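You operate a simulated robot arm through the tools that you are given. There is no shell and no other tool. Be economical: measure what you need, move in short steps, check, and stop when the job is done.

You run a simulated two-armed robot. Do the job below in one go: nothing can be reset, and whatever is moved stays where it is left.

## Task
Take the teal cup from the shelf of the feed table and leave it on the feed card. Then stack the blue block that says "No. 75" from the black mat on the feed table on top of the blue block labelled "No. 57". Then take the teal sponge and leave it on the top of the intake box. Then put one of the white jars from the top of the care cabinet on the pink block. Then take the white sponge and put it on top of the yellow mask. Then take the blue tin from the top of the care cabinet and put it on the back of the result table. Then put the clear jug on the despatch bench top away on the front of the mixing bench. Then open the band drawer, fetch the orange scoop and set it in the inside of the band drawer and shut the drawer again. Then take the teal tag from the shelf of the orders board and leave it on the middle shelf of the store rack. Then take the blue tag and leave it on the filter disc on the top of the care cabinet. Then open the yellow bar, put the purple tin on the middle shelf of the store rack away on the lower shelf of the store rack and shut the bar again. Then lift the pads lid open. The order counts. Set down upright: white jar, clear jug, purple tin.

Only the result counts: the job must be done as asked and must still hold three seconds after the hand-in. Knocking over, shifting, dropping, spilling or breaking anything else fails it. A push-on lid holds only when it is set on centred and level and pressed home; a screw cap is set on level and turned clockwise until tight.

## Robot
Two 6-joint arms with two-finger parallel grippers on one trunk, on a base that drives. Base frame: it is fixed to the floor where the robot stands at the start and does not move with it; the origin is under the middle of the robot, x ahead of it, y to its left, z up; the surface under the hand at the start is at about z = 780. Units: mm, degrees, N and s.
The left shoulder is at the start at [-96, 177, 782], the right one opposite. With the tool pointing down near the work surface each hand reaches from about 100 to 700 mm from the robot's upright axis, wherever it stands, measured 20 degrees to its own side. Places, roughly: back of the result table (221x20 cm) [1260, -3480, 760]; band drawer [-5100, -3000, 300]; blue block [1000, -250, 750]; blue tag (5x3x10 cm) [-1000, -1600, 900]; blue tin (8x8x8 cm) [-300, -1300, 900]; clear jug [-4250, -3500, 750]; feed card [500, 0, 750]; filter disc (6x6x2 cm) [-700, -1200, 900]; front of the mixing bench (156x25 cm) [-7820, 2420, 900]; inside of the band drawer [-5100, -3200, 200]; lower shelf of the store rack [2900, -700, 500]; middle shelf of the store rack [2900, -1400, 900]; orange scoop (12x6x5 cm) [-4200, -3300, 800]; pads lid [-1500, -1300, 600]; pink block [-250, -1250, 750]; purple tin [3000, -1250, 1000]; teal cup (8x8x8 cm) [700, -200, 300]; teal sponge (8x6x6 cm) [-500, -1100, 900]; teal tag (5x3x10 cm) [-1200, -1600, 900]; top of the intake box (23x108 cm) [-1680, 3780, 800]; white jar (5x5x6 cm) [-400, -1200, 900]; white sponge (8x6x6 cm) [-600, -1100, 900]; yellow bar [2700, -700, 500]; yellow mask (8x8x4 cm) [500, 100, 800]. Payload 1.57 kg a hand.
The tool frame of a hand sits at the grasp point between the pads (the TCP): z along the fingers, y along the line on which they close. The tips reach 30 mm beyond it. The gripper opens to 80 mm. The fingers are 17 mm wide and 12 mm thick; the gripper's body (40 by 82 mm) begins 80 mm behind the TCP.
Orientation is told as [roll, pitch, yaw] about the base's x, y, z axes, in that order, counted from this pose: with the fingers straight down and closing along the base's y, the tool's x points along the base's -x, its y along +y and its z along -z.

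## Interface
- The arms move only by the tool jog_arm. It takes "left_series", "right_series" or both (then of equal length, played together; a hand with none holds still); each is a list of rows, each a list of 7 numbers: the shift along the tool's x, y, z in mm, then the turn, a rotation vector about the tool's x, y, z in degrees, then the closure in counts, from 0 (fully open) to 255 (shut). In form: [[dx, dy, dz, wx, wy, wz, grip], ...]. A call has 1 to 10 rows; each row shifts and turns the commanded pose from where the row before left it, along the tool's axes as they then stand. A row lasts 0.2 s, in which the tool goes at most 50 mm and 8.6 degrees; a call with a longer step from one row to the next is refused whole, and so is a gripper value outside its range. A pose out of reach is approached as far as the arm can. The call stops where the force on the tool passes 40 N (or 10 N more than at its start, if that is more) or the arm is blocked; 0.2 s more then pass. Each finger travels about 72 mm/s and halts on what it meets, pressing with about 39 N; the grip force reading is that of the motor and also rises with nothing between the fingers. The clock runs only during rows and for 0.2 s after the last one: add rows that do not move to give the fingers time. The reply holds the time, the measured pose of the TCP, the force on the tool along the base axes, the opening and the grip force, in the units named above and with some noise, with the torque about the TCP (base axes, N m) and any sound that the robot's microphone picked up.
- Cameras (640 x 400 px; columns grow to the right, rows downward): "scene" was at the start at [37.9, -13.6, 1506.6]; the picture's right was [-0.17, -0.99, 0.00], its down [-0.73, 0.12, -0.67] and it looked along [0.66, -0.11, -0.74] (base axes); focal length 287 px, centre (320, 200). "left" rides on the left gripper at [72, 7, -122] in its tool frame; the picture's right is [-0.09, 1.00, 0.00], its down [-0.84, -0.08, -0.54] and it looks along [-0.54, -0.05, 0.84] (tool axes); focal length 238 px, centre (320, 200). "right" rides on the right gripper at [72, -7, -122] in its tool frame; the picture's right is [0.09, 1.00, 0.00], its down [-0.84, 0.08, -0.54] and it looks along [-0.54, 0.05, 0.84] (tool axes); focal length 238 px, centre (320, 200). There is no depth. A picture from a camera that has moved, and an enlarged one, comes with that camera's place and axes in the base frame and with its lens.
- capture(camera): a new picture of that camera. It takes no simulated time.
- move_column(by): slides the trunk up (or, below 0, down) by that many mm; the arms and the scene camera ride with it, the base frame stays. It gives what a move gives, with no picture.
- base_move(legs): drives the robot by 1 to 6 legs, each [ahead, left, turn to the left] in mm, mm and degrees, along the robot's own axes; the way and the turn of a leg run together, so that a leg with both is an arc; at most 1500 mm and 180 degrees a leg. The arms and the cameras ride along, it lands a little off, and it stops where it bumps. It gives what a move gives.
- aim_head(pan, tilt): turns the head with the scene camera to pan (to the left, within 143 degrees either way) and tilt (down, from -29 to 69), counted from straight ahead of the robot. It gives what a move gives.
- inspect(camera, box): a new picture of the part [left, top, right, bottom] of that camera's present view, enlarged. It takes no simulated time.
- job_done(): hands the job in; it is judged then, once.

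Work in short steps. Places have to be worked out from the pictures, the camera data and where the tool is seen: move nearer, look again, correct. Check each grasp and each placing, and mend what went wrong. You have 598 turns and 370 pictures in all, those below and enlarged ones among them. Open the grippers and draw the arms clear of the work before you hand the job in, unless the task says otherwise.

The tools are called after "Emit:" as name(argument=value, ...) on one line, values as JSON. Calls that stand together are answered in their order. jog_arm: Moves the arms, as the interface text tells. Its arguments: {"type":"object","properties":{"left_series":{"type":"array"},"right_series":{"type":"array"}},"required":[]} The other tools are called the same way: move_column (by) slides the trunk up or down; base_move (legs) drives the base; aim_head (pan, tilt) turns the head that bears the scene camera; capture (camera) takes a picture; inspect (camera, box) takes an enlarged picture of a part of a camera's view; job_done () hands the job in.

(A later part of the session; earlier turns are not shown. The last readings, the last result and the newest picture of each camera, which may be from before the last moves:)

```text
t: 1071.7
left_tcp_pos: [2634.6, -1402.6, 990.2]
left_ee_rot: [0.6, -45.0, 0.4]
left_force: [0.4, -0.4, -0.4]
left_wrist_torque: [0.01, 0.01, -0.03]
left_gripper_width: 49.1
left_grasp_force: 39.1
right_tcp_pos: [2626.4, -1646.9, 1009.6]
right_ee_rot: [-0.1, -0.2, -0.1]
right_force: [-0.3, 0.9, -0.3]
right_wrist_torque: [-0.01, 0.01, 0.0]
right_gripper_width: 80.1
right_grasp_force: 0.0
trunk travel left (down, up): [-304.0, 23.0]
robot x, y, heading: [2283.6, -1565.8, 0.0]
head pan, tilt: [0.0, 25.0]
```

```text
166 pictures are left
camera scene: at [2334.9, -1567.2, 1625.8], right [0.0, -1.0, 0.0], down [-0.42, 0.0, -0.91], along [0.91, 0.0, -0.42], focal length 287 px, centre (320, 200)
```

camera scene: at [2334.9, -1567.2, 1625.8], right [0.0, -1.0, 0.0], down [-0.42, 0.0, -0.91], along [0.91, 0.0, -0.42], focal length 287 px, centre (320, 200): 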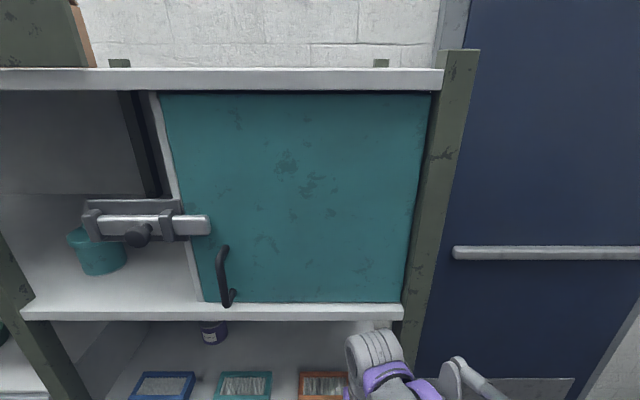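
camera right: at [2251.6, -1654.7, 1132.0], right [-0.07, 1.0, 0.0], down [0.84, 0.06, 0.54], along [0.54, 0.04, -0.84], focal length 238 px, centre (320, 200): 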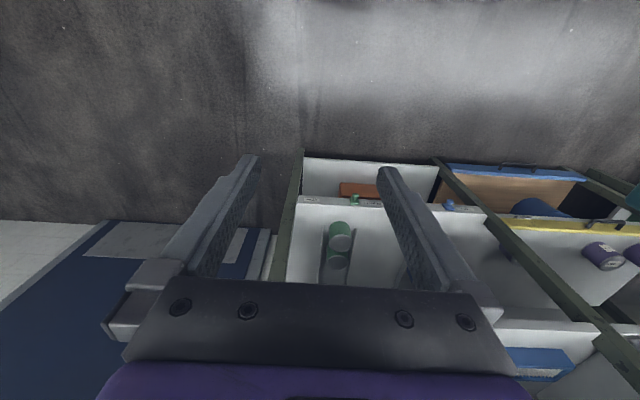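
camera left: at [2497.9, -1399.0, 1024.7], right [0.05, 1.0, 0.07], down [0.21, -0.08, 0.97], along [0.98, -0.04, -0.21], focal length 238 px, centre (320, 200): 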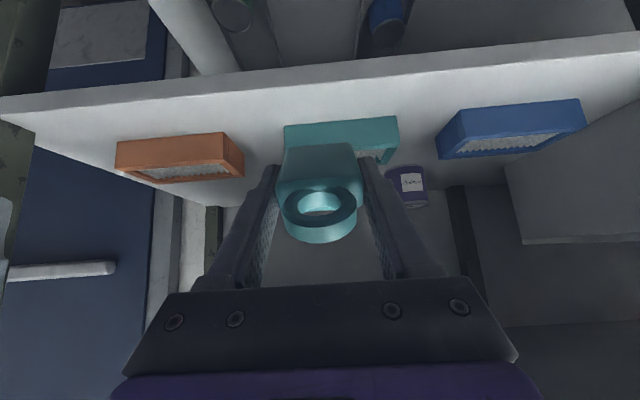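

The right hand is close to the upper shelf edge and the forearm needs to come in lower. I back off, retract the right hand, lower the trunk and raise the left hand relative to it.

Emit:
base_move(legs=[[-200, 0, 0]])

Emit:
jog_arm(right_series=[[40, 0, 0, 0, 0, 0, 0], [40, 0, 0, 0, 0, 0, 0], [40, 0, 0, 0, 0, 0, 0], [40, 0, 0, 0, 0, 0, 0]])

Emit:
move_column(by=-240)

Emit:
jog_arm(left_series=[[-28, 0, -28, 0, 0, 0, 255], [-28, 0, -28, 0, 0, 0, 255], [-28, 0, -28, 0, 0, 0, 255], [-28, 0, -28, 0, 0, 0, 255], [-28, 0, -28, 0, 0, 0, 255], [-28, 0, -28, 0, 0, 0, 255], [0, 0, 0, 0, 0, 0, 255]])

Emit:
aim_head(pan=15, tilt=10)

Emit:
capture(camera="scene")

```text
t: 1073.3
left_tcp_pos: [2436.7, -1404.4, 990.8]
left_ee_rot: [0.7, -45.0, 0.4]
left_force: [-0.4, 0.1, -1.0]
left_wrist_torque: [0.03, 0.0, -0.02]
left_gripper_width: 49.1
left_grasp_force: 39.1
right_tcp_pos: [2427.2, -1646.0, 1009.5]
right_ee_rot: [-0.2, -0.1, -0.1]
right_force: [1.0, 0.8, 0.5]
right_wrist_torque: [0.01, -0.04, -0.01]
right_gripper_width: 80.2
right_grasp_force: 0.0
trunk travel left (down, up): [-304.0, 23.0]
robot x, y, heading: [2084.5, -1566.5, 0.1]
head pan, tilt: [0.0, 25.0]
```

```text
t: 1074.3
left_tcp_pos: [2434.1, -1404.8, 992.0]
left_ee_rot: [0.6, -45.1, 0.2]
left_force: [-0.7, 0.1, -0.7]
left_wrist_torque: [0.0, 0.01, 0.01]
left_gripper_width: 49.4
left_grasp_force: 39.0
right_tcp_pos: [2266.7, -1647.0, 1008.7]
right_ee_rot: [-0.1, 0.0, -0.1]
right_force: [-0.1, 0.3, 0.7]
right_wrist_torque: [0.0, -0.01, 0.0]
right_gripper_width: 79.9
right_grasp_force: 0.2
trunk travel left (down, up): [-304.0, 23.0]
robot x, y, heading: [2086.3, -1568.1, -0.1]
head pan, tilt: [0.0, 25.0]
```

```text
t: 1076.8
left_tcp_pos: [2435.8, -1403.2, 750.9]
left_ee_rot: [0.5, -45.0, 0.3]
left_force: [-0.3, 0.6, -0.4]
left_wrist_torque: [-0.05, 0.01, 0.01]
left_gripper_width: 49.5
left_grasp_force: 38.9
right_tcp_pos: [2266.1, -1646.3, 769.9]
right_ee_rot: [-0.1, -0.2, -0.1]
right_force: [0.0, 0.6, 0.6]
right_wrist_torque: [0.03, -0.01, -0.04]
right_gripper_width: 80.2
right_grasp_force: 0.0
trunk travel left (down, up): [-64.0, 263.0]
robot x, y, heading: [2087.2, -1564.6, -0.1]
head pan, tilt: [0.0, 25.0]
```

```text
t: 1078.4
left_tcp_pos: [2435.4, -1405.6, 988.5]
left_ee_rot: [0.6, -45.1, 0.2]
left_force: [-0.1, -0.8, 0.2]
left_wrist_torque: [0.0, -0.01, -0.06]
left_gripper_width: 49.1
left_grasp_force: 38.7
right_tcp_pos: [2266.4, -1646.1, 769.1]
right_ee_rot: [-0.2, -0.1, -0.1]
right_force: [0.4, 0.1, 0.3]
right_wrist_torque: [0.01, -0.01, -0.02]
right_gripper_width: 80.1
right_grasp_force: 0.0
trunk travel left (down, up): [-64.0, 263.0]
robot x, y, heading: [2086.6, -1566.6, -0.1]
head pan, tilt: [0.0, 25.0]
```

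```text
t: 1079.1
left_tcp_pos: [2435.8, -1405.2, 987.7]
left_ee_rot: [0.5, -45.0, 0.3]
left_force: [-0.5, 0.1, -1.3]
left_wrist_torque: [-0.03, 0.04, 0.02]
left_gripper_width: 49.5
left_grasp_force: 39.1
right_tcp_pos: [2267.4, -1647.1, 769.4]
right_ee_rot: [-0.1, -0.2, -0.1]
right_force: [0.7, 0.5, 0.1]
right_wrist_torque: [-0.04, 0.02, -0.01]
right_gripper_width: 80.1
right_grasp_force: 0.0
trunk travel left (down, up): [-64.0, 263.0]
robot x, y, heading: [2085.9, -1568.7, -0.1]
head pan, tilt: [15.0, 10.0]
```

```text
165 pictures are left
camera scene: at [2169.0, -1543.3, 1399.2], right [0.26, -0.97, 0.0], down [-0.17, -0.05, -0.98], along [0.95, 0.25, -0.17], focal length 287 px, centre (320, 200)
```

scene: 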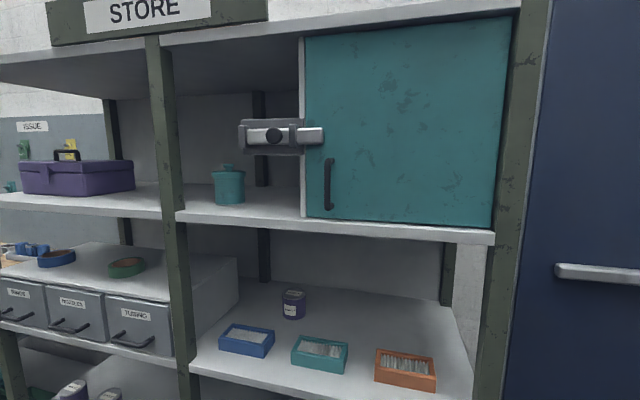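

Now I drive in 240 mm with the hand at z≈998, then look.

Emit:
jog_arm(left_series=[[-7, 0, -7, 0, 0, 0, 255], [0, 0, 0, 0, 0, 0, 255]])

Emit:
base_move(legs=[[240, 0, 0]])

Emit:
capture(camera="left")

Emit:
aim_head(pan=20, tilt=30)

Emit:
capture(camera="scene")

```text
t: 1079.7
left_tcp_pos: [2434.7, -1405.6, 997.9]
left_ee_rot: [0.6, -45.0, 0.4]
left_force: [-0.4, 0.2, -0.5]
left_wrist_torque: [0.0, 0.03, 0.05]
left_gripper_width: 49.2
left_grasp_force: 39.1
right_tcp_pos: [2267.4, -1646.4, 768.7]
right_ee_rot: [-0.1, -0.1, -0.2]
right_force: [0.6, -0.1, -0.2]
right_wrist_torque: [0.0, -0.04, -0.04]
right_gripper_width: 79.9
right_grasp_force: 0.1
trunk travel left (down, up): [-64.0, 263.0]
robot x, y, heading: [2088.2, -1567.3, 0.0]
head pan, tilt: [15.0, 10.0]
```

```text
t: 1081.5
left_tcp_pos: [2675.1, -1405.6, 997.6]
left_ee_rot: [0.5, -44.9, 0.2]
left_force: [0.5, 0.7, -0.4]
left_wrist_torque: [-0.03, 0.0, 0.02]
left_gripper_width: 49.2
left_grasp_force: 39.5
right_tcp_pos: [2506.0, -1646.7, 769.2]
right_ee_rot: [-0.1, 0.0, -0.1]
right_force: [-0.8, -0.3, -0.3]
right_wrist_torque: [-0.01, 0.01, 0.0]
right_gripper_width: 80.2
right_grasp_force: 0.1
trunk travel left (down, up): [-64.0, 263.0]
robot x, y, heading: [2326.5, -1565.1, 0.1]
head pan, tilt: [15.0, 10.0]
```

```text
164 pictures are left
camera left: at [2537.8, -1401.4, 1032.0], right [0.05, 1.0, 0.07], down [0.21, -0.08, 0.97], along [0.98, -0.04, -0.21], focal length 238 px, centre (320, 200)
```

left: 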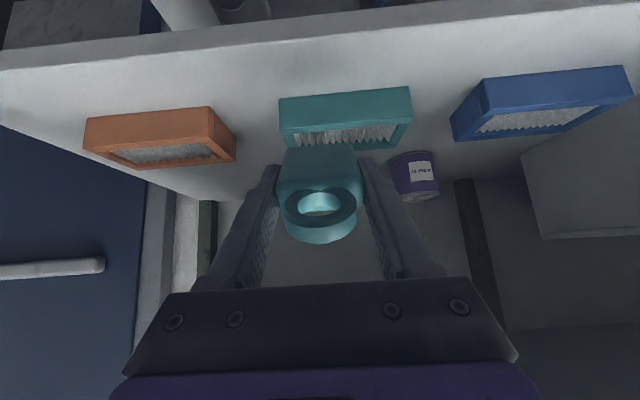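

```text
t: 1082.3
left_tcp_pos: [2675.1, -1405.8, 997.4]
left_ee_rot: [0.5, -45.0, 0.2]
left_force: [0.2, 0.1, -0.3]
left_wrist_torque: [0.02, 0.03, -0.04]
left_gripper_width: 49.1
left_grasp_force: 39.1
right_tcp_pos: [2505.1, -1647.1, 769.3]
right_ee_rot: [0.0, -0.2, -0.2]
right_force: [-0.2, 0.4, -0.1]
right_wrist_torque: [0.03, 0.03, -0.01]
right_gripper_width: 79.8
right_grasp_force: 0.0
trunk travel left (down, up): [-64.0, 263.0]
robot x, y, heading: [2321.6, -1570.1, -0.0]
head pan, tilt: [20.0, 30.0]
```

```text
163 pictures are left
camera scene: at [2402.3, -1536.5, 1367.0], right [0.34, -0.94, 0.0], down [-0.47, -0.17, -0.87], along [0.81, 0.3, -0.5], focal length 287 px, centre (320, 200)
```

scene: 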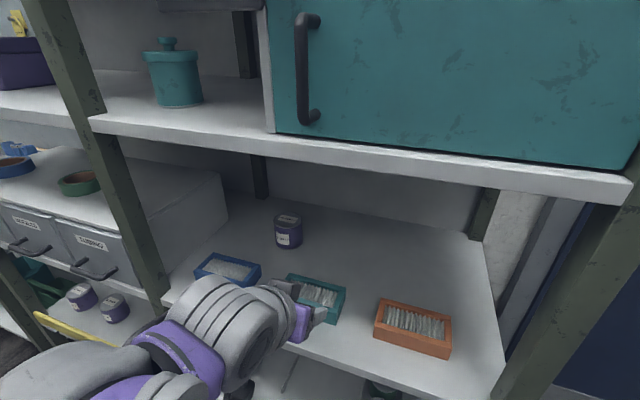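

Emit:
jog_arm(left_series=[[-27.7, -12.5, 27.7, 0, 0, 0, 255], [-27.7, -12.5, 27.7, 0, 0, 0, 255], [-27.7, -12.5, 27.7, 0, 0, 0, 255], [-27.7, -12.5, 27.7, 0, 0, 0, 255], [-27.7, -12.5, 27.7, 0, 0, 0, 255], [-27.7, -12.5, 27.7, 0, 0, 0, 255], [0, 0, 0, 0, 0, 0, 255]])

Emit:
capture(camera="scene")

Emit:
capture(camera="left")

```text
t: 1083.9
left_tcp_pos: [2909.9, -1478.9, 995.3]
left_ee_rot: [0.6, -45.0, 0.2]
left_force: [0.4, -0.6, -1.4]
left_wrist_torque: [0.04, 0.04, 0.01]
left_gripper_width: 49.3
left_grasp_force: 39.2
right_tcp_pos: [2504.7, -1646.7, 769.1]
right_ee_rot: [0.0, -0.2, -0.2]
right_force: [-0.2, -0.5, -0.1]
right_wrist_torque: [0.02, 0.02, -0.03]
right_gripper_width: 80.0
right_grasp_force: 0.1
trunk travel left (down, up): [-64.0, 263.0]
robot x, y, heading: [2324.4, -1565.4, 0.1]
head pan, tilt: [20.0, 30.0]
```

```text
162 pictures are left
camera scene: at [2401.8, -1536.5, 1367.0], right [0.34, -0.94, 0.0], down [-0.47, -0.17, -0.87], along [0.81, 0.3, -0.5], focal length 287 px, centre (320, 200)
```

scene: 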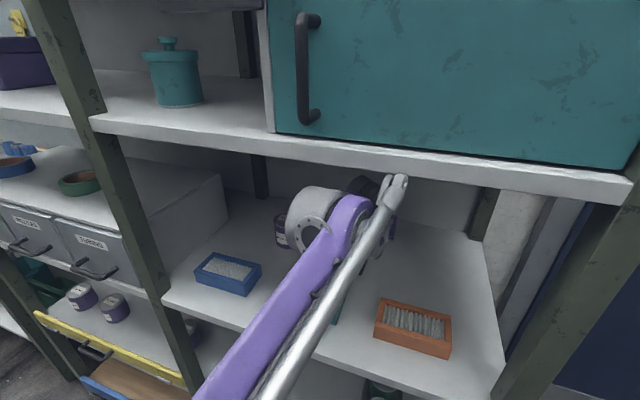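

```text
161 pictures are left
camera left: at [2772.9, -1473.8, 1030.4], right [0.06, 1.0, 0.07], down [0.21, -0.08, 0.97], along [0.98, -0.04, -0.21], focal length 238 px, centre (320, 200)
```

left: 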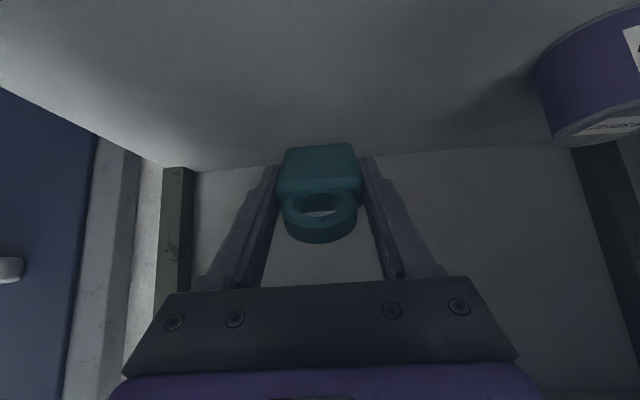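

Emit:
jog_arm(left_series=[[17.7, 0, 17.7, 0, 0, 0, 255], [17.7, 0, 17.7, 0, 0, 0, 255], [0, 0, 0, 0, 0, 0, 255]])

Emit:
jog_arm(left_series=[[2.8, 0, 2.8, 0, 0, 0, 255], [2.8, 0, 2.8, 0, 0, 0, 255], [0, 0, 0, 0, 0, 0, 255]])

Emit:
jog_arm(left_series=[[2.8, 0, 2.8, 0, 0, 0, 255], [0, 0, 0, 0, 0, 0, 255]])

Emit:
capture(camera="left")

```text
t: 1084.7
left_tcp_pos: [2908.8, -1478.6, 945.6]
left_ee_rot: [0.4, -45.0, 0.2]
left_force: [0.1, -0.1, -0.8]
left_wrist_torque: [0.0, 0.01, 0.0]
left_gripper_width: 49.1
left_grasp_force: 38.8
right_tcp_pos: [2505.3, -1647.3, 769.3]
right_ee_rot: [-0.1, -0.1, -0.2]
right_force: [0.4, 0.3, 0.5]
right_wrist_torque: [0.04, -0.01, 0.01]
right_gripper_width: 79.8
right_grasp_force: 0.2
trunk travel left (down, up): [-64.0, 263.0]
robot x, y, heading: [2323.0, -1564.9, -0.2]
head pan, tilt: [20.0, 30.0]
```

```text
t: 1085.5
left_tcp_pos: [2910.0, -1478.6, 939.2]
left_ee_rot: [0.6, -45.0, 0.2]
left_force: [0.6, -0.2, -0.8]
left_wrist_torque: [-0.01, 0.01, 0.02]
left_gripper_width: 49.3
left_grasp_force: 39.2
right_tcp_pos: [2505.3, -1648.0, 768.5]
right_ee_rot: [0.0, -0.2, -0.2]
right_force: [0.2, 0.3, 0.6]
right_wrist_torque: [-0.03, 0.02, 0.01]
right_gripper_width: 80.0
right_grasp_force: 0.1
trunk travel left (down, up): [-64.0, 263.0]
robot x, y, heading: [2326.9, -1567.6, 0.0]
head pan, tilt: [20.0, 30.0]
```

```text
t: 1086.1
left_tcp_pos: [2909.0, -1478.5, 934.5]
left_ee_rot: [0.6, -45.0, 0.2]
left_force: [-0.1, 0.3, -0.7]
left_wrist_torque: [0.01, 0.0, -0.03]
left_gripper_width: 49.5
left_grasp_force: 39.1
right_tcp_pos: [2504.1, -1647.2, 769.4]
right_ee_rot: [-0.1, -0.1, -0.2]
right_force: [-0.3, 0.3, 0.5]
right_wrist_torque: [0.02, 0.01, -0.02]
right_gripper_width: 80.2
right_grasp_force: 0.0
trunk travel left (down, up): [-64.0, 263.0]
robot x, y, heading: [2323.4, -1567.1, -0.1]
head pan, tilt: [20.0, 30.0]
```

```text
160 pictures are left
camera left: at [2772.8, -1473.9, 969.5], right [0.05, 1.0, 0.07], down [0.21, -0.08, 0.97], along [0.98, -0.04, -0.21], focal length 238 px, centre (320, 200)
```

left: 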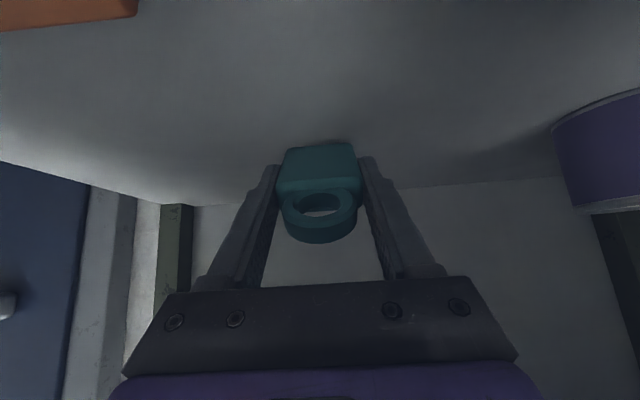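

Emit:
jog_arm(left_series=[[2.1, 0, 2.1, 0, 0, 0, 255], [2.1, 0, 2.1, 0, 0, 0, 255], [0, 0, 0, 0, 0, 0, 255]])

Emit:
jog_arm(left_series=[[2.1, 0, 2.1, 0, 0, 0, 255], [2.1, 0, 2.1, 0, 0, 0, 255], [0, 0, 0, 0, 0, 0, 255]])

Emit:
jog_arm(left_series=[[2.1, 0, 2.1, 0, 0, 0, 255], [2.1, 0, 2.1, 0, 0, 0, 255], [0, 0, 0, 0, 0, 0, 255]])

```text
t: 1086.9
left_tcp_pos: [2909.9, -1478.4, 929.4]
left_ee_rot: [0.6, -45.0, 0.1]
left_force: [0.6, 0.4, -1.0]
left_wrist_torque: [-0.03, 0.01, -0.01]
left_gripper_width: 49.3
left_grasp_force: 39.6
right_tcp_pos: [2504.8, -1647.7, 769.8]
right_ee_rot: [-0.2, -0.1, -0.2]
right_force: [-0.4, -0.1, -0.1]
right_wrist_torque: [0.0, 0.0, 0.01]
right_gripper_width: 79.8
right_grasp_force: 0.1
trunk travel left (down, up): [-64.0, 263.0]
robot x, y, heading: [2331.6, -1567.2, -0.1]
head pan, tilt: [20.0, 30.0]
```

```text
t: 1087.7
left_tcp_pos: [2909.3, -1478.7, 924.3]
left_ee_rot: [0.7, -45.1, 0.1]
left_force: [0.1, -0.7, 4.0]
left_wrist_torque: [-0.1, -0.16, -0.01]
left_gripper_width: 49.1
left_grasp_force: 38.8
right_tcp_pos: [2504.3, -1647.7, 768.5]
right_ee_rot: [-0.2, -0.1, -0.3]
right_force: [-0.8, 0.2, -0.4]
right_wrist_torque: [0.03, 0.0, 0.03]
right_gripper_width: 80.2
right_grasp_force: 0.0
trunk travel left (down, up): [-64.0, 263.0]
robot x, y, heading: [2320.4, -1566.8, -0.2]
head pan, tilt: [20.0, 30.0]
```

```text
t: 1088.5
left_tcp_pos: [2907.1, -1478.6, 920.3]
left_ee_rot: [0.6, -45.3, 0.2]
left_force: [-3.5, 3.0, 30.9]
left_wrist_torque: [-0.09, -0.79, 0.03]
left_gripper_width: 49.1
left_grasp_force: 38.7
right_tcp_pos: [2503.7, -1646.6, 768.9]
right_ee_rot: [-0.1, -0.2, -0.2]
right_force: [0.0, 0.5, -0.6]
right_wrist_torque: [-0.02, 0.04, -0.01]
right_gripper_width: 79.9
right_grasp_force: 0.1
trunk travel left (down, up): [-64.0, 263.0]
robot x, y, heading: [2325.5, -1568.8, 0.2]
head pan, tilt: [20.0, 30.0]
```

Contact. I ease 2 mm, open, lift straight up, then look.

Emit:
jog_arm(left_series=[[-1.4, 0, -1.4, 0, 0, 0, 255], [0, 0, 0, 0, 0, 0, 150], [0, 0, 0, 0, 0, 0, 60], [0, 0, 0, 0, 0, 0, 0], [0, 0, 0, 0, 0, 0, 0], [-10, 0, -10, 0, 0, 0, 0], [-20, 0, -20, 0, 0, 0, 0], [-15, 0, -15, 0, 0, 0, 0], [0, 0, 0, 0, 0, 0, 0]])

Emit:
capture(camera="left")

```text
t: 1090.5
left_tcp_pos: [2909.9, -1479.0, 983.4]
left_ee_rot: [0.6, -45.0, 0.2]
left_force: [0.0, 0.1, 0.3]
left_wrist_torque: [0.02, 0.01, 0.0]
left_gripper_width: 79.9
left_grasp_force: 0.2
right_tcp_pos: [2504.8, -1646.9, 768.8]
right_ee_rot: [-0.1, -0.2, -0.2]
right_force: [-0.2, 0.4, 0.4]
right_wrist_torque: [0.01, 0.01, 0.0]
right_gripper_width: 79.9
right_grasp_force: 0.1
trunk travel left (down, up): [-64.0, 263.0]
robot x, y, heading: [2322.0, -1566.8, -0.3]
head pan, tilt: [20.0, 30.0]
```

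```text
159 pictures are left
camera left: at [2773.4, -1473.8, 1017.1], right [0.06, 1.0, 0.07], down [0.21, -0.08, 0.97], along [0.98, -0.04, -0.21], focal length 238 px, centre (320, 200)
```

left: 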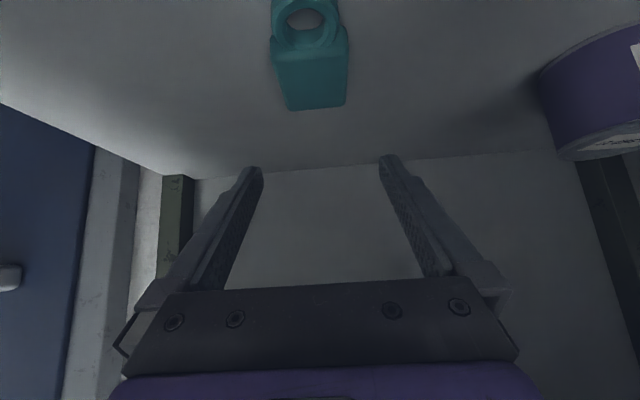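

The teal tag lies on the middle shelf. I withdraw and return to the orders board for the blue tag.

Emit:
jog_arm(left_series=[[27.7, 5, -27.7, 0, 0, 0, 0], [27.7, 5, -27.7, 0, 0, 0, 0], [27.7, 5, -27.7, 0, 0, 0, 0], [27.7, 5, -27.7, 0, 0, 0, 0], [27.7, 5, -27.7, 0, 0, 0, 0], [27.7, 5, -27.7, 0, 0, 0, 0], [27.7, 5, -27.7, 0, 0, 0, 0], [0, 0, 0, 0, 0, 0, 0]])

Emit:
base_move(legs=[[-350, 0, 0], [0, -600, 0]])

Emit:
move_column(by=240)

Emit:
base_move(legs=[[-1500, 0, 0], [-1450, 0, 0], [0, 0, 90]])

Emit:
aim_head(pan=0, tilt=45)

Emit:
capture(camera="scene")

```text
t: 1092.3
left_tcp_pos: [2635.8, -1448.1, 982.3]
left_ee_rot: [0.7, -44.9, 0.2]
left_force: [-0.7, 0.1, -0.4]
left_wrist_torque: [0.01, -0.02, -0.02]
left_gripper_width: 80.2
left_grasp_force: 0.1
right_tcp_pos: [2504.7, -1647.1, 768.0]
right_ee_rot: [-0.1, -0.1, -0.2]
right_force: [0.5, -0.5, -0.8]
right_wrist_torque: [0.01, -0.04, -0.02]
right_gripper_width: 79.9
right_grasp_force: 0.1
trunk travel left (down, up): [-64.0, 263.0]
robot x, y, heading: [2322.4, -1565.9, 0.2]
head pan, tilt: [20.0, 30.0]
```

```text
t: 1100.0
left_tcp_pos: [2284.2, -2049.7, 982.8]
left_ee_rot: [0.6, -45.0, -0.1]
left_force: [0.5, 0.0, 0.2]
left_wrist_torque: [0.0, 0.01, 0.02]
left_gripper_width: 80.0
left_grasp_force: 0.1
right_tcp_pos: [2152.8, -2251.0, 769.1]
right_ee_rot: [-0.1, -0.1, -0.5]
right_force: [-0.4, 0.2, 0.6]
right_wrist_torque: [0.01, -0.01, -0.03]
right_gripper_width: 80.3
right_grasp_force: 0.1
trunk travel left (down, up): [-64.0, 263.0]
robot x, y, heading: [1970.5, -2173.2, -0.1]
head pan, tilt: [20.0, 30.0]
```

```text
t: 1102.5
left_tcp_pos: [2284.5, -2050.1, 1222.4]
left_ee_rot: [0.6, -45.1, -0.1]
left_force: [-0.2, 0.0, -0.1]
left_wrist_torque: [0.0, -0.02, -0.03]
left_gripper_width: 80.1
left_grasp_force: 0.0
right_tcp_pos: [2152.8, -2252.1, 1008.5]
right_ee_rot: [-0.1, -0.1, -0.4]
right_force: [0.2, -0.4, 0.7]
right_wrist_torque: [-0.03, 0.01, -0.02]
right_gripper_width: 79.7
right_grasp_force: 0.1
trunk travel left (down, up): [-304.0, 23.0]
robot x, y, heading: [1973.6, -2171.3, -0.6]
head pan, tilt: [20.0, 30.0]
```

```text
t: 1120.5
left_tcp_pos: [-1100.9, -1869.1, 1224.8]
left_ee_rot: [0.5, -45.0, 91.3]
left_force: [0.5, 0.1, 0.4]
left_wrist_torque: [-0.01, 0.0, 0.03]
left_gripper_width: 79.9
left_grasp_force: 0.1
right_tcp_pos: [-897.4, -1997.7, 1008.6]
right_ee_rot: [-0.1, 0.0, 90.9]
right_force: [0.1, -0.6, 0.3]
right_wrist_torque: [0.01, 0.0, 0.0]
right_gripper_width: 80.1
right_grasp_force: 0.1
trunk travel left (down, up): [-304.0, 23.0]
robot x, y, heading: [-974.9, -2175.2, 91.1]
head pan, tilt: [20.0, 30.0]
```

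```text
t: 1121.3
left_tcp_pos: [-1100.8, -1868.2, 1224.1]
left_ee_rot: [0.5, -44.9, 91.2]
left_force: [-0.8, -0.4, 0.6]
left_wrist_torque: [0.01, -0.01, -0.01]
left_gripper_width: 80.0
left_grasp_force: 0.0
right_tcp_pos: [-898.2, -1996.6, 1009.0]
right_ee_rot: [-0.1, 0.0, 90.9]
right_force: [0.2, -0.9, 0.0]
right_wrist_torque: [0.0, -0.01, 0.04]
right_gripper_width: 79.9
right_grasp_force: 0.0
trunk travel left (down, up): [-304.0, 23.0]
robot x, y, heading: [-975.5, -2179.1, 90.9]
head pan, tilt: [0.0, 45.0]
```

```text
158 pictures are left
camera scene: at [-975.0, -2140.7, 1595.4], right [1.0, 0.02, 0.0], down [0.01, -0.71, -0.71], along [-0.01, 0.71, -0.71], focal length 287 px, centre (320, 200)
```

scene: 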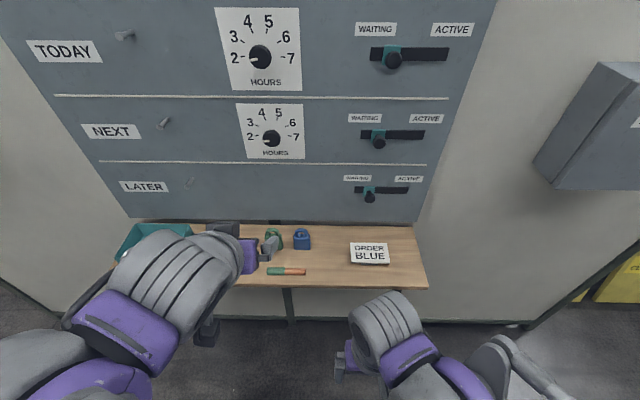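

Blue tag ≈(-1036,-1617). I move the right hand above it and check.

Emit:
jog_arm(right_series=[[-45, 15.3, 0, 0, 0, 0, 0], [-45, 15.3, 0, 0, 0, 0, 0], [-45, 15.3, 0, 0, 0, 0, 0], [-45, 15.3, 0, 0, 0, 0, 0], [-45, 15.3, 0, 0, 0, 0, 0], [-45, 15.3, 0, 0, 0, 0, 0], [-45, 15.3, 0, 0, 0, 0, 0], [-45, 15.3, 0, 0, 0, 0, 0], [-20, 15.3, 0, 0, 0, 0, 0], [0, 0, 0, 0, 0, 0, 0]])

Emit:
capture(camera="right")

```text
t: 1123.5
left_tcp_pos: [-1101.0, -1870.0, 1222.3]
left_ee_rot: [0.6, -45.0, 91.3]
left_force: [-0.7, 0.5, -0.1]
left_wrist_torque: [0.04, 0.0, 0.0]
left_gripper_width: 80.1
left_grasp_force: 0.0
right_tcp_pos: [-1041.4, -1619.6, 1009.8]
right_ee_rot: [-0.1, -0.1, 91.0]
right_force: [0.6, 0.1, -0.1]
right_wrist_torque: [0.01, -0.01, -0.01]
right_gripper_width: 80.2
right_grasp_force: 0.0
trunk travel left (down, up): [-304.0, 23.0]
robot x, y, heading: [-974.9, -2179.3, 91.0]
head pan, tilt: [0.0, 45.0]
```

```text
157 pictures are left
camera right: at [-1034.1, -1690.3, 1132.5], right [-0.99, -0.11, 0.0], down [-0.09, 0.83, 0.54], along [-0.06, 0.54, -0.84], focal length 238 px, centre (320, 200)
```

right: 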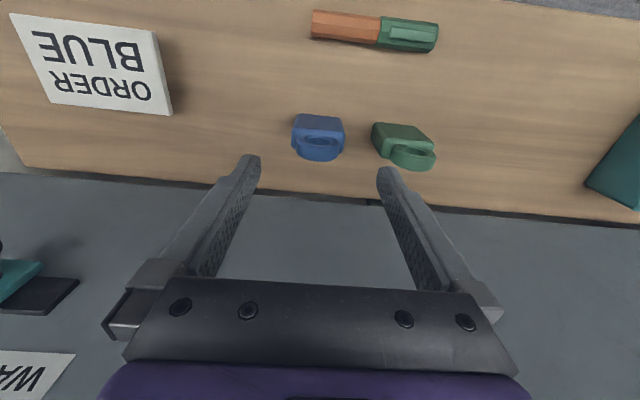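

Aligned; the green tag is only ~28 mm away, so I narrow the opening to 64 mm and descend.

Emit:
jog_arm(right_series=[[0, 0, 0, 0, 0, 0, 52], [-3, 0, 40, 0, 0, 0, 52], [0, 0, 30, 0, 0, 0, 52], [0, 0, 0, 0, 0, 0, 52]])

Emit:
capture(camera="right")

```text
t: 1124.5
left_tcp_pos: [-1100.1, -1868.9, 1223.0]
left_ee_rot: [0.5, -45.0, 91.3]
left_force: [0.6, -0.3, 0.1]
left_wrist_torque: [0.01, 0.03, -0.01]
left_gripper_width: 79.9
left_grasp_force: 0.0
right_tcp_pos: [-1040.2, -1615.8, 938.7]
right_ee_rot: [-0.1, -0.1, 90.9]
right_force: [-0.4, 0.1, 0.0]
right_wrist_torque: [0.01, 0.0, -0.02]
right_gripper_width: 63.7
right_grasp_force: 0.0
trunk travel left (down, up): [-304.0, 23.0]
robot x, y, heading: [-972.5, -2180.3, 91.0]
head pan, tilt: [0.0, 45.0]
```

```text
156 pictures are left
camera right: at [-1034.0, -1687.1, 1061.6], right [-0.99, -0.11, 0.0], down [-0.09, 0.83, 0.54], along [-0.06, 0.54, -0.84], focal length 238 px, centre (320, 200)
```

right: 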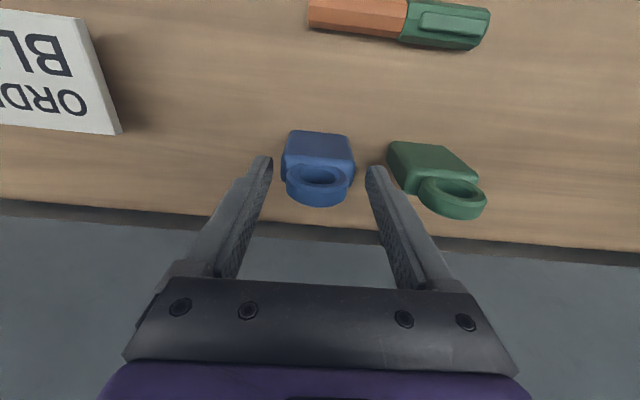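

Emit:
jog_arm(right_series=[[0, 0, 18, 0, 0, 0, 52], [0, 0, 10, 0, 0, 0, 52], [0, 0, 0, 0, 0, 0, 255], [0, 0, 0, 0, 0, 0, 255], [0, 0, 0, 0, 0, 0, 255], [0, 0, -20, 0, 0, 0, 255], [0, 0, -40, 0, 0, 0, 255], [0, 0, -45, 0, 0, 0, 255], [0, 0, 0, 0, 0, 0, 255]])

Emit:
capture(camera="right")

```text
t: 1126.5
left_tcp_pos: [-1100.6, -1868.8, 1222.1]
left_ee_rot: [0.5, -45.0, 91.2]
left_force: [0.1, -0.1, 0.5]
left_wrist_torque: [0.01, 0.04, -0.01]
left_gripper_width: 79.9
left_grasp_force: 0.1
right_tcp_pos: [-1040.6, -1615.2, 1017.4]
right_ee_rot: [-0.1, -0.2, 90.9]
right_force: [0.7, -0.6, -1.5]
right_wrist_torque: [0.01, 0.01, 0.01]
right_gripper_width: 49.3
right_grasp_force: 39.3
trunk travel left (down, up): [-304.0, 23.0]
robot x, y, heading: [-972.8, -2176.1, 91.0]
head pan, tilt: [0.0, 45.0]
```

```text
155 pictures are left
camera right: at [-1034.3, -1686.4, 1138.9], right [-0.99, -0.11, 0.0], down [-0.09, 0.83, 0.54], along [-0.06, 0.54, -0.84], focal length 238 px, centre (320, 200)
```

right: 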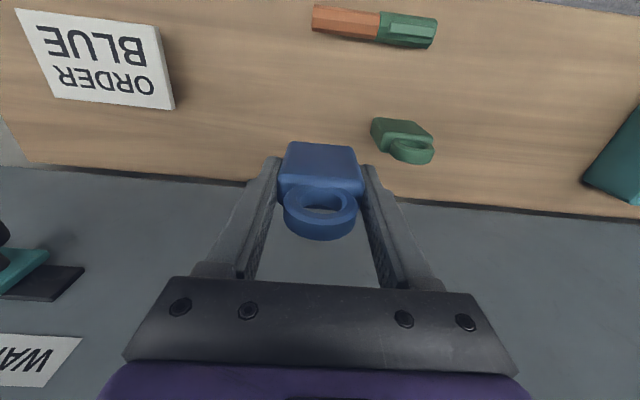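

Blue tag held. I retract and drive back through the corridor to the care cabinet.

Emit:
jog_arm(right_series=[[45, 0, -10, 0, 0, 0, 255], [45, 0, -10, 0, 0, 0, 255], [45, 0, -10, 0, 0, 0, 255], [45, 0, 0, 0, 0, 0, 255], [45, 0, 0, 0, 0, 0, 255], [0, 0, 0, 0, 0, 0, 255]])

Emit:
base_move(legs=[[-50, 0, 0], [0, 0, -91], [1500, 0, 0], [1110, 0, 0], [0, 1500, 0]])

```text
t: 1127.7
left_tcp_pos: [-1102.2, -1873.9, 1221.0]
left_ee_rot: [0.7, -44.3, 91.1]
left_force: [-3.4, 3.4, -3.5]
left_wrist_torque: [-0.03, 0.21, 0.2]
left_gripper_width: 76.6
left_grasp_force: 0.1
right_tcp_pos: [-1036.8, -1817.3, 1045.5]
right_ee_rot: [-0.2, -0.6, 90.6]
right_force: [4.4, -2.7, 2.1]
right_wrist_torque: [0.35, 0.64, 0.15]
right_gripper_width: 49.2
right_grasp_force: 38.8
trunk travel left (down, up): [-304.0, 23.0]
robot x, y, heading: [-971.6, -2176.8, 91.0]
head pan, tilt: [0.0, 45.0]
stopped in row 5 (left hand): the force on the tool passed its limit at 79 N (the readings are from after the stop); the commanded pose is now the measured one
```

```text
t: 1157.7
left_tcp_pos: [1966.0, -624.5, 1221.1]
left_ee_rot: [0.8, -44.3, -1.1]
left_force: [0.3, 4.8, -0.6]
left_wrist_torque: [0.06, 0.02, 0.14]
left_gripper_width: 75.5
left_grasp_force: 0.1
right_tcp_pos: [2018.9, -691.0, 1045.2]
right_ee_rot: [-0.2, -0.4, -1.7]
right_force: [-0.3, -5.4, -0.6]
right_wrist_torque: [0.81, 0.02, 0.1]
right_gripper_width: 49.4
right_grasp_force: 39.0
trunk travel left (down, up): [-304.0, 23.0]
robot x, y, heading: [1655.1, -739.2, -1.5]
head pan, tilt: [0.0, 45.0]
```

The hands touch each other again; I move the left one away to its side and check the tag.

Emit:
jog_arm(left_series=[[0, 30, 0, 0, 0, 0, 0], [0, 45, 0, 0, 0, 0, 0], [0, 45, 0, 0, 0, 0, 0], [0, 45, 0, 0, 0, 0, 0], [0, 0, 0, 0, 7.5, 0, 0], [0, 0, 0, 0, 7.5, 0, 0], [0, 0, 0, 0, 7.5, 0, 0], [0, 0, 0, 0, 7.5, 0, 0], [0, 0, 0, 0, 7.5, 0, 0], [0, 0, 0, 0, 7, 0, 0]])

Emit:
capture(camera="right")

```text
t: 1159.9
left_tcp_pos: [1968.7, -460.3, 1222.7]
left_ee_rot: [0.7, 0.3, -0.6]
left_force: [-0.1, -0.4, 0.2]
left_wrist_torque: [-0.02, 0.0, 0.0]
left_gripper_width: 80.1
left_grasp_force: 0.1
right_tcp_pos: [2018.6, -690.7, 1043.6]
right_ee_rot: [-0.2, -0.5, -1.6]
right_force: [0.0, 0.5, -0.4]
right_wrist_torque: [0.03, 0.02, 0.03]
right_gripper_width: 49.1
right_grasp_force: 38.9
trunk travel left (down, up): [-304.0, 23.0]
robot x, y, heading: [1653.9, -741.8, -1.5]
head pan, tilt: [0.0, 45.0]
```

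```text
154 pictures are left
camera right: at [1945.9, -694.5, 1167.6], right [-0.06, 1.0, 0.0], down [0.83, 0.06, 0.55], along [0.55, 0.03, -0.84], focal length 238 px, centre (320, 200)
```

right: 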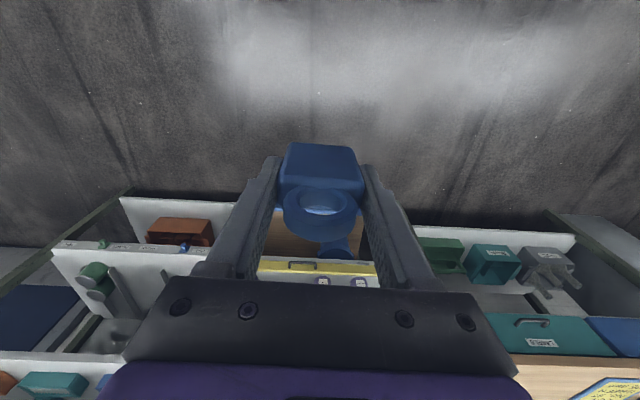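

Emit:
jog_arm(right_series=[[0, -40, 0, 0, 0, 0, 255], [0, -40, 0, 0, 0, 0, 255], [0, -40, 0, 0, 0, 0, 255], [0, -40, 0, 0, 0, 0, 255], [0, 0, 0, 0, 0, 0, 255]])

Emit:
base_move(legs=[[0, 0, 179.5], [0, 0, 2]])

```text
t: 1161.1
left_tcp_pos: [1967.2, -459.7, 1223.5]
left_ee_rot: [0.4, 0.2, -0.7]
left_force: [0.3, -0.6, -0.1]
left_wrist_torque: [-0.02, 0.04, 0.0]
left_gripper_width: 80.2
left_grasp_force: 0.0
right_tcp_pos: [2014.4, -852.4, 1046.1]
right_ee_rot: [-0.2, -0.4, -1.6]
right_force: [0.2, 0.5, -0.7]
right_wrist_torque: [-0.02, 0.0, -0.01]
right_gripper_width: 49.0
right_grasp_force: 39.0
trunk travel left (down, up): [-304.0, 23.0]
robot x, y, heading: [1649.8, -737.9, -1.2]
head pan, tilt: [0.0, 45.0]
```

```text
t: 1169.3
left_tcp_pos: [1353.5, -1031.8, 1222.9]
left_ee_rot: [0.5, 0.3, -178.0]
left_force: [-0.3, -0.1, -0.5]
left_wrist_torque: [0.03, -0.03, -0.01]
left_gripper_width: 79.7
left_grasp_force: 0.1
right_tcp_pos: [1289.8, -643.4, 1046.9]
right_ee_rot: [-0.2, -0.4, -179.1]
right_force: [-1.0, 0.1, -0.6]
right_wrist_torque: [0.01, -0.02, 0.02]
right_gripper_width: 49.3
right_grasp_force: 39.1
trunk travel left (down, up): [-304.0, 23.0]
robot x, y, heading: [1655.0, -740.0, -178.7]
head pan, tilt: [0.0, 45.0]
```

Emit:
base_move(legs=[[0, -78, -1.3], [1500, 0, 0], [480, 0, 0], [0, -160, 0], [0, 0, 90], [0, -230, 0]])

Emit:
aim_head(pan=0, tilt=45)

Emit:
capture(camera="scene")

```text
t: 1179.6
left_tcp_pos: [-521.6, -971.7, 1221.0]
left_ee_rot: [0.6, 0.4, -178.2]
left_force: [-1.3, 0.5, -0.1]
left_wrist_torque: [0.0, -0.12, 0.02]
left_gripper_width: 80.0
left_grasp_force: 0.2
right_tcp_pos: [-584.6, -583.6, 1045.9]
right_ee_rot: [-0.1, -0.2, -179.2]
right_force: [-0.7, -0.9, -0.6]
right_wrist_torque: [0.01, -0.07, -0.01]
right_gripper_width: 49.1
right_grasp_force: 38.8
trunk travel left (down, up): [-304.0, 23.0]
robot x, y, heading: [-213.7, -681.6, -179.0]
head pan, tilt: [0.0, 45.0]
stopped in leg 3: the robot was blocked; the commanded pose is now the measured one
```

```text
t: 1180.2
left_tcp_pos: [-517.8, -973.0, 1223.2]
left_ee_rot: [0.6, 0.3, -178.3]
left_force: [-0.1, 0.5, -0.4]
left_wrist_torque: [0.0, -0.02, -0.01]
left_gripper_width: 79.7
left_grasp_force: 0.1
right_tcp_pos: [-581.1, -582.3, 1045.6]
right_ee_rot: [-0.2, -0.4, -179.1]
right_force: [1.1, -0.4, -0.4]
right_wrist_torque: [-0.01, -0.02, -0.01]
right_gripper_width: 49.1
right_grasp_force: 39.1
trunk travel left (down, up): [-304.0, 23.0]
robot x, y, heading: [-214.8, -679.2, -179.1]
head pan, tilt: [0.0, 45.0]
```

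```text
153 pictures are left
camera scene: at [-257.4, -681.5, 1595.4], right [-0.02, 1.0, 0.0], down [0.71, 0.01, -0.71], along [-0.71, -0.01, -0.71], focal length 287 px, centre (320, 200)
```

scene: 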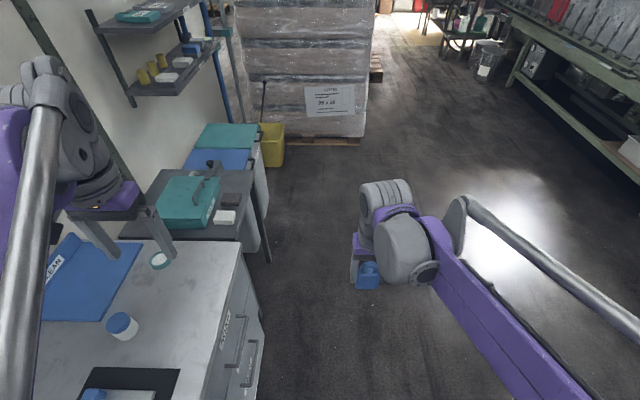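

Emit:
base_move(legs=[[0, -190, 0], [0, 0, 89], [0, -345, 0], [90, 0, 0]])

Emit:
capture(camera="scene")

Emit:
capture(camera="right")

```text
t: 1190.2
left_tcp_pos: [-274.6, -885.5, 1223.7]
left_ee_rot: [0.6, 0.2, -88.8]
left_force: [0.7, 0.1, -1.3]
left_wrist_torque: [0.02, 0.01, -0.01]
left_gripper_width: 80.0
left_grasp_force: 0.1
right_tcp_pos: [-664.5, -943.0, 1046.6]
right_ee_rot: [-0.2, -0.4, -89.8]
right_force: [0.2, -0.3, -0.2]
right_wrist_torque: [0.02, 0.01, 0.01]
right_gripper_width: 49.2
right_grasp_force: 38.8
trunk travel left (down, up): [-304.0, 23.0]
robot x, y, heading: [-564.3, -582.8, -89.5]
head pan, tilt: [0.0, 45.0]
```

```text
152 pictures are left
camera scene: at [-563.4, -621.4, 1595.1], right [-1.0, -0.01, 0.0], down [-0.01, 0.71, -0.71], along [0.01, -0.71, -0.71], focal length 287 px, centre (320, 200)
```

scene: 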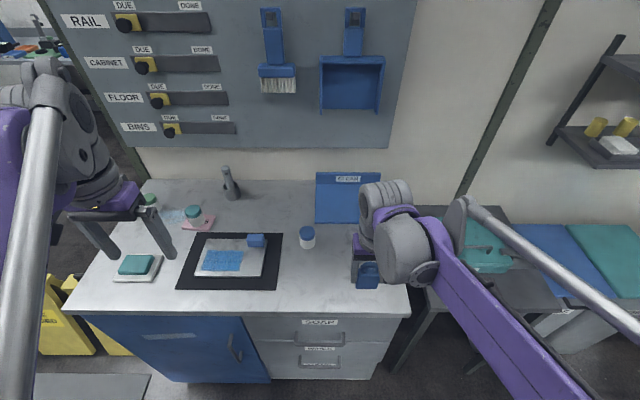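

```text
151 pictures are left
camera right: at [-670.9, -870.4, 1168.6], right [1.0, 0.1, 0.0], down [0.08, -0.83, 0.55], along [0.05, -0.55, -0.84], focal length 238 px, centre (320, 200)
```

right: 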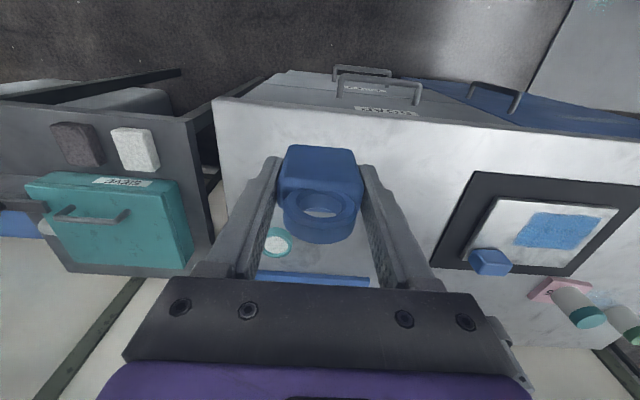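

Filter disc at ≈(-712,-1149). I move the tag over it.

Emit:
jog_arm(right_series=[[-40, -9.5, 0, 0, 0, 0, 255], [-40, -9.5, 0, 0, 0, 0, 255], [-40, -9.5, 0, 0, 0, 0, 255], [-40, -9.5, 0, 0, 0, 0, 255], [-20, -9.5, 20, 0, 0, 0, 255], [0, 0, 20, 0, 0, 0, 255], [0, 0, 0, 0, 0, 0, 255]])

Emit:
capture(camera="right")

Emit:
inspect(camera="scene", box=[300, 170, 460, 290])

```text
t: 1191.8
left_tcp_pos: [-274.8, -884.3, 1224.2]
left_ee_rot: [0.5, 0.2, -88.9]
left_force: [-0.5, 0.3, -0.6]
left_wrist_torque: [-0.01, -0.03, 0.02]
left_gripper_width: 79.8
left_grasp_force: 0.1
right_tcp_pos: [-710.5, -1124.4, 1008.4]
right_ee_rot: [-0.2, -0.4, -89.8]
right_force: [-0.1, 0.5, -0.4]
right_wrist_torque: [0.05, 0.01, 0.0]
right_gripper_width: 49.5
right_grasp_force: 39.1
trunk travel left (down, up): [-304.0, 23.0]
robot x, y, heading: [-561.7, -582.4, -89.4]
head pan, tilt: [0.0, 45.0]
```

```text
150 pictures are left
camera right: at [-717.4, -1051.1, 1130.7], right [1.0, 0.1, 0.0], down [0.08, -0.83, 0.55], along [0.05, -0.55, -0.84], focal length 238 px, centre (320, 200)
```

right: 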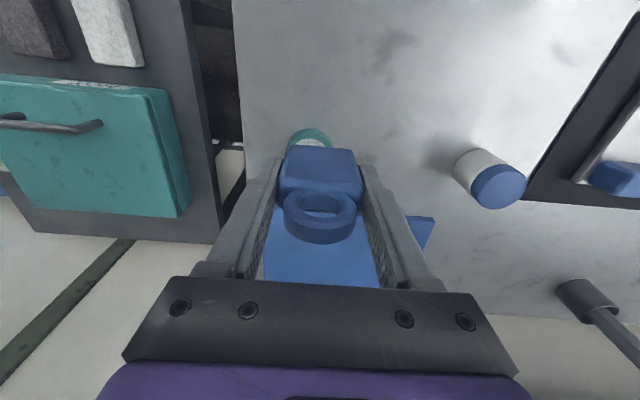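

```text
3.33 times, centred on (380, 230) of scene
camera zoom: at [-563.3, -621.8, 1595.3], right [-1.0, -0.01, 0.0], down [-0.01, 0.71, -0.71], along [0.01, -0.71, -0.71], focal length 956 px, centre (120, 100)
```

zoom: 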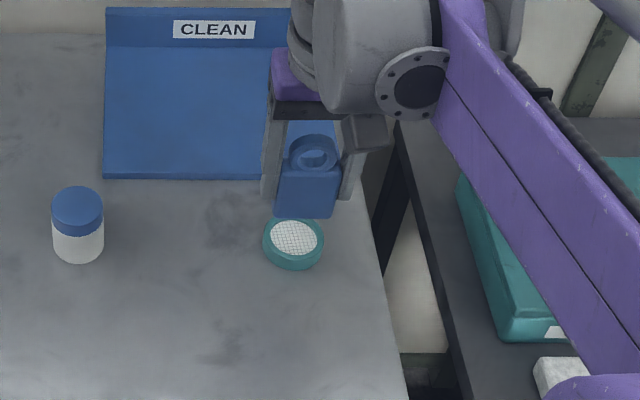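

Disc centre ≈(-720,-1158). I shift over it and lower.

Emit:
jog_arm(right_series=[[-17, -4.5, 20, 0, 0, 0, 255], [-17, -4.5, 20, 0, 0, 0, 255], [0, 0, 25, 0, 0, 0, 255], [0, 0, 0, 0, 0, 0, 255]])

Emit:
inspect(camera="scene", box=[330, 190, 430, 260])

Emit:
capture(camera="right")

```text
t: 1192.8
left_tcp_pos: [-273.6, -884.8, 1224.0]
left_ee_rot: [0.6, 0.2, -88.8]
left_force: [-0.2, 0.3, -0.2]
left_wrist_torque: [0.01, 0.06, 0.02]
left_gripper_width: 80.0
left_grasp_force: 0.0
right_tcp_pos: [-721.1, -1159.8, 943.3]
right_ee_rot: [-0.2, -0.4, -89.7]
right_force: [0.6, 0.6, -0.3]
right_wrist_torque: [-0.01, -0.01, -0.01]
right_gripper_width: 49.2
right_grasp_force: 39.0
trunk travel left (down, up): [-304.0, 23.0]
robot x, y, heading: [-564.4, -582.6, -89.3]
head pan, tilt: [0.0, 45.0]
```

```text
5.71 times, centred on (380, 225) of scene
camera zoom: at [-563.3, -621.8, 1595.3], right [-1.0, -0.01, 0.0], down [-0.01, 0.71, -0.71], along [0.01, -0.71, -0.71], focal length 1638 px, centre (-23, 57)
```

zoom: 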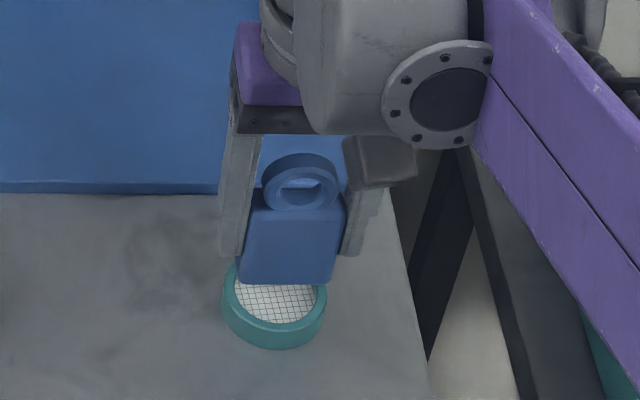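

```text
147 pictures are left
camera right: at [-727.6, -1086.0, 1065.6], right [1.0, 0.1, 0.0], down [0.08, -0.83, 0.55], along [0.05, -0.55, -0.84], focal length 238 px, centre (320, 200)
```

right: 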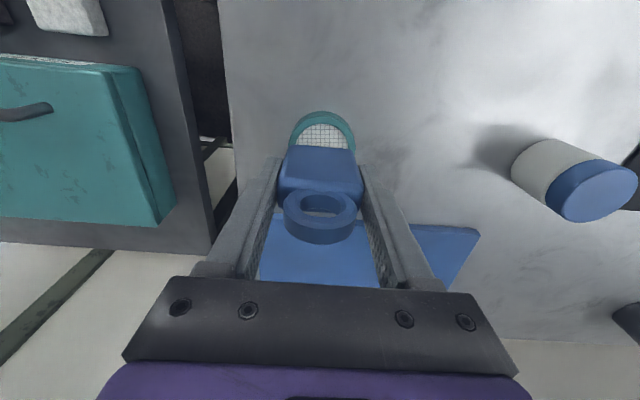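

Centred. Lower in steps.

Emit:
jog_arm(right_series=[[0, 0, 12, 0, 0, 0, 255], [0, 0, 6, 0, 0, 0, 255], [0, 0, 0, 0, 0, 0, 255]])

Emit:
jog_arm(right_series=[[0, 0, 3, 0, 0, 0, 255], [0, 0, 0, 0, 0, 0, 255]])

Emit:
jog_arm(right_series=[[0, 0, 3, 0, 0, 0, 255], [0, 0, 0, 0, 0, 0, 255]])

Emit:
jog_arm(right_series=[[0, 0, 3, 0, 0, 0, 255], [0, 0, 0, 0, 0, 0, 255]])

```text
t: 1193.5
left_tcp_pos: [-273.2, -883.1, 1224.8]
left_ee_rot: [0.5, 0.2, -88.7]
left_force: [0.7, -0.8, -0.6]
left_wrist_torque: [0.0, -0.01, 0.02]
left_gripper_width: 79.9
left_grasp_force: 0.1
right_tcp_pos: [-719.5, -1159.2, 928.3]
right_ee_rot: [-0.2, -0.6, -89.7]
right_force: [-1.9, -4.9, 33.6]
right_wrist_torque: [-0.21, -0.13, -0.02]
right_gripper_width: 49.4
right_grasp_force: 39.3
trunk travel left (down, up): [-304.0, 23.0]
robot x, y, heading: [-566.5, -587.5, -89.5]
head pan, tilt: [0.0, 45.0]
```

```text
t: 1194.2
left_tcp_pos: [-274.2, -884.0, 1224.2]
left_ee_rot: [0.4, 0.1, -88.8]
left_force: [0.4, -0.3, -0.3]
left_wrist_torque: [-0.02, 0.02, 0.05]
left_gripper_width: 80.1
left_grasp_force: 0.1
right_tcp_pos: [-720.5, -1158.8, 924.1]
right_ee_rot: [-0.2, -0.5, -89.8]
right_force: [-2.6, -2.0, 36.6]
right_wrist_torque: [-0.06, -0.07, -0.01]
right_gripper_width: 49.4
right_grasp_force: 39.0
trunk travel left (down, up): [-304.0, 23.0]
robot x, y, heading: [-566.2, -581.8, -89.3]
head pan, tilt: [0.0, 45.0]
```

```text
t: 1194.8
left_tcp_pos: [-273.2, -883.1, 1224.1]
left_ee_rot: [0.5, 0.1, -88.8]
left_force: [0.1, 0.6, -0.4]
left_wrist_torque: [0.0, 0.01, 0.01]
left_gripper_width: 79.9
left_grasp_force: 0.0
right_tcp_pos: [-719.9, -1157.4, 920.7]
right_ee_rot: [-0.3, -0.6, -89.8]
right_force: [-0.2, 0.8, 36.2]
right_wrist_torque: [0.07, -0.11, 0.0]
right_gripper_width: 49.1
right_grasp_force: 38.6
trunk travel left (down, up): [-304.0, 23.0]
robot x, y, heading: [-560.9, -584.5, -89.4]
head pan, tilt: [0.0, 45.0]
```

```text
t: 1195.3
left_tcp_pos: [-272.7, -882.6, 1223.6]
left_ee_rot: [0.5, 0.1, -88.8]
left_force: [0.3, -0.6, -0.9]
left_wrist_torque: [-0.01, 0.0, 0.0]
left_gripper_width: 80.1
left_grasp_force: 0.0
right_tcp_pos: [-718.0, -1158.2, 917.8]
right_ee_rot: [-0.2, -0.5, -89.8]
right_force: [1.8, 0.4, 33.4]
right_wrist_torque: [0.03, -0.19, 0.01]
right_gripper_width: 49.3
right_grasp_force: 38.9
trunk travel left (down, up): [-304.0, 23.0]
robot x, y, heading: [-563.6, -585.0, -89.6]
head pan, tilt: [0.0, 45.0]
```

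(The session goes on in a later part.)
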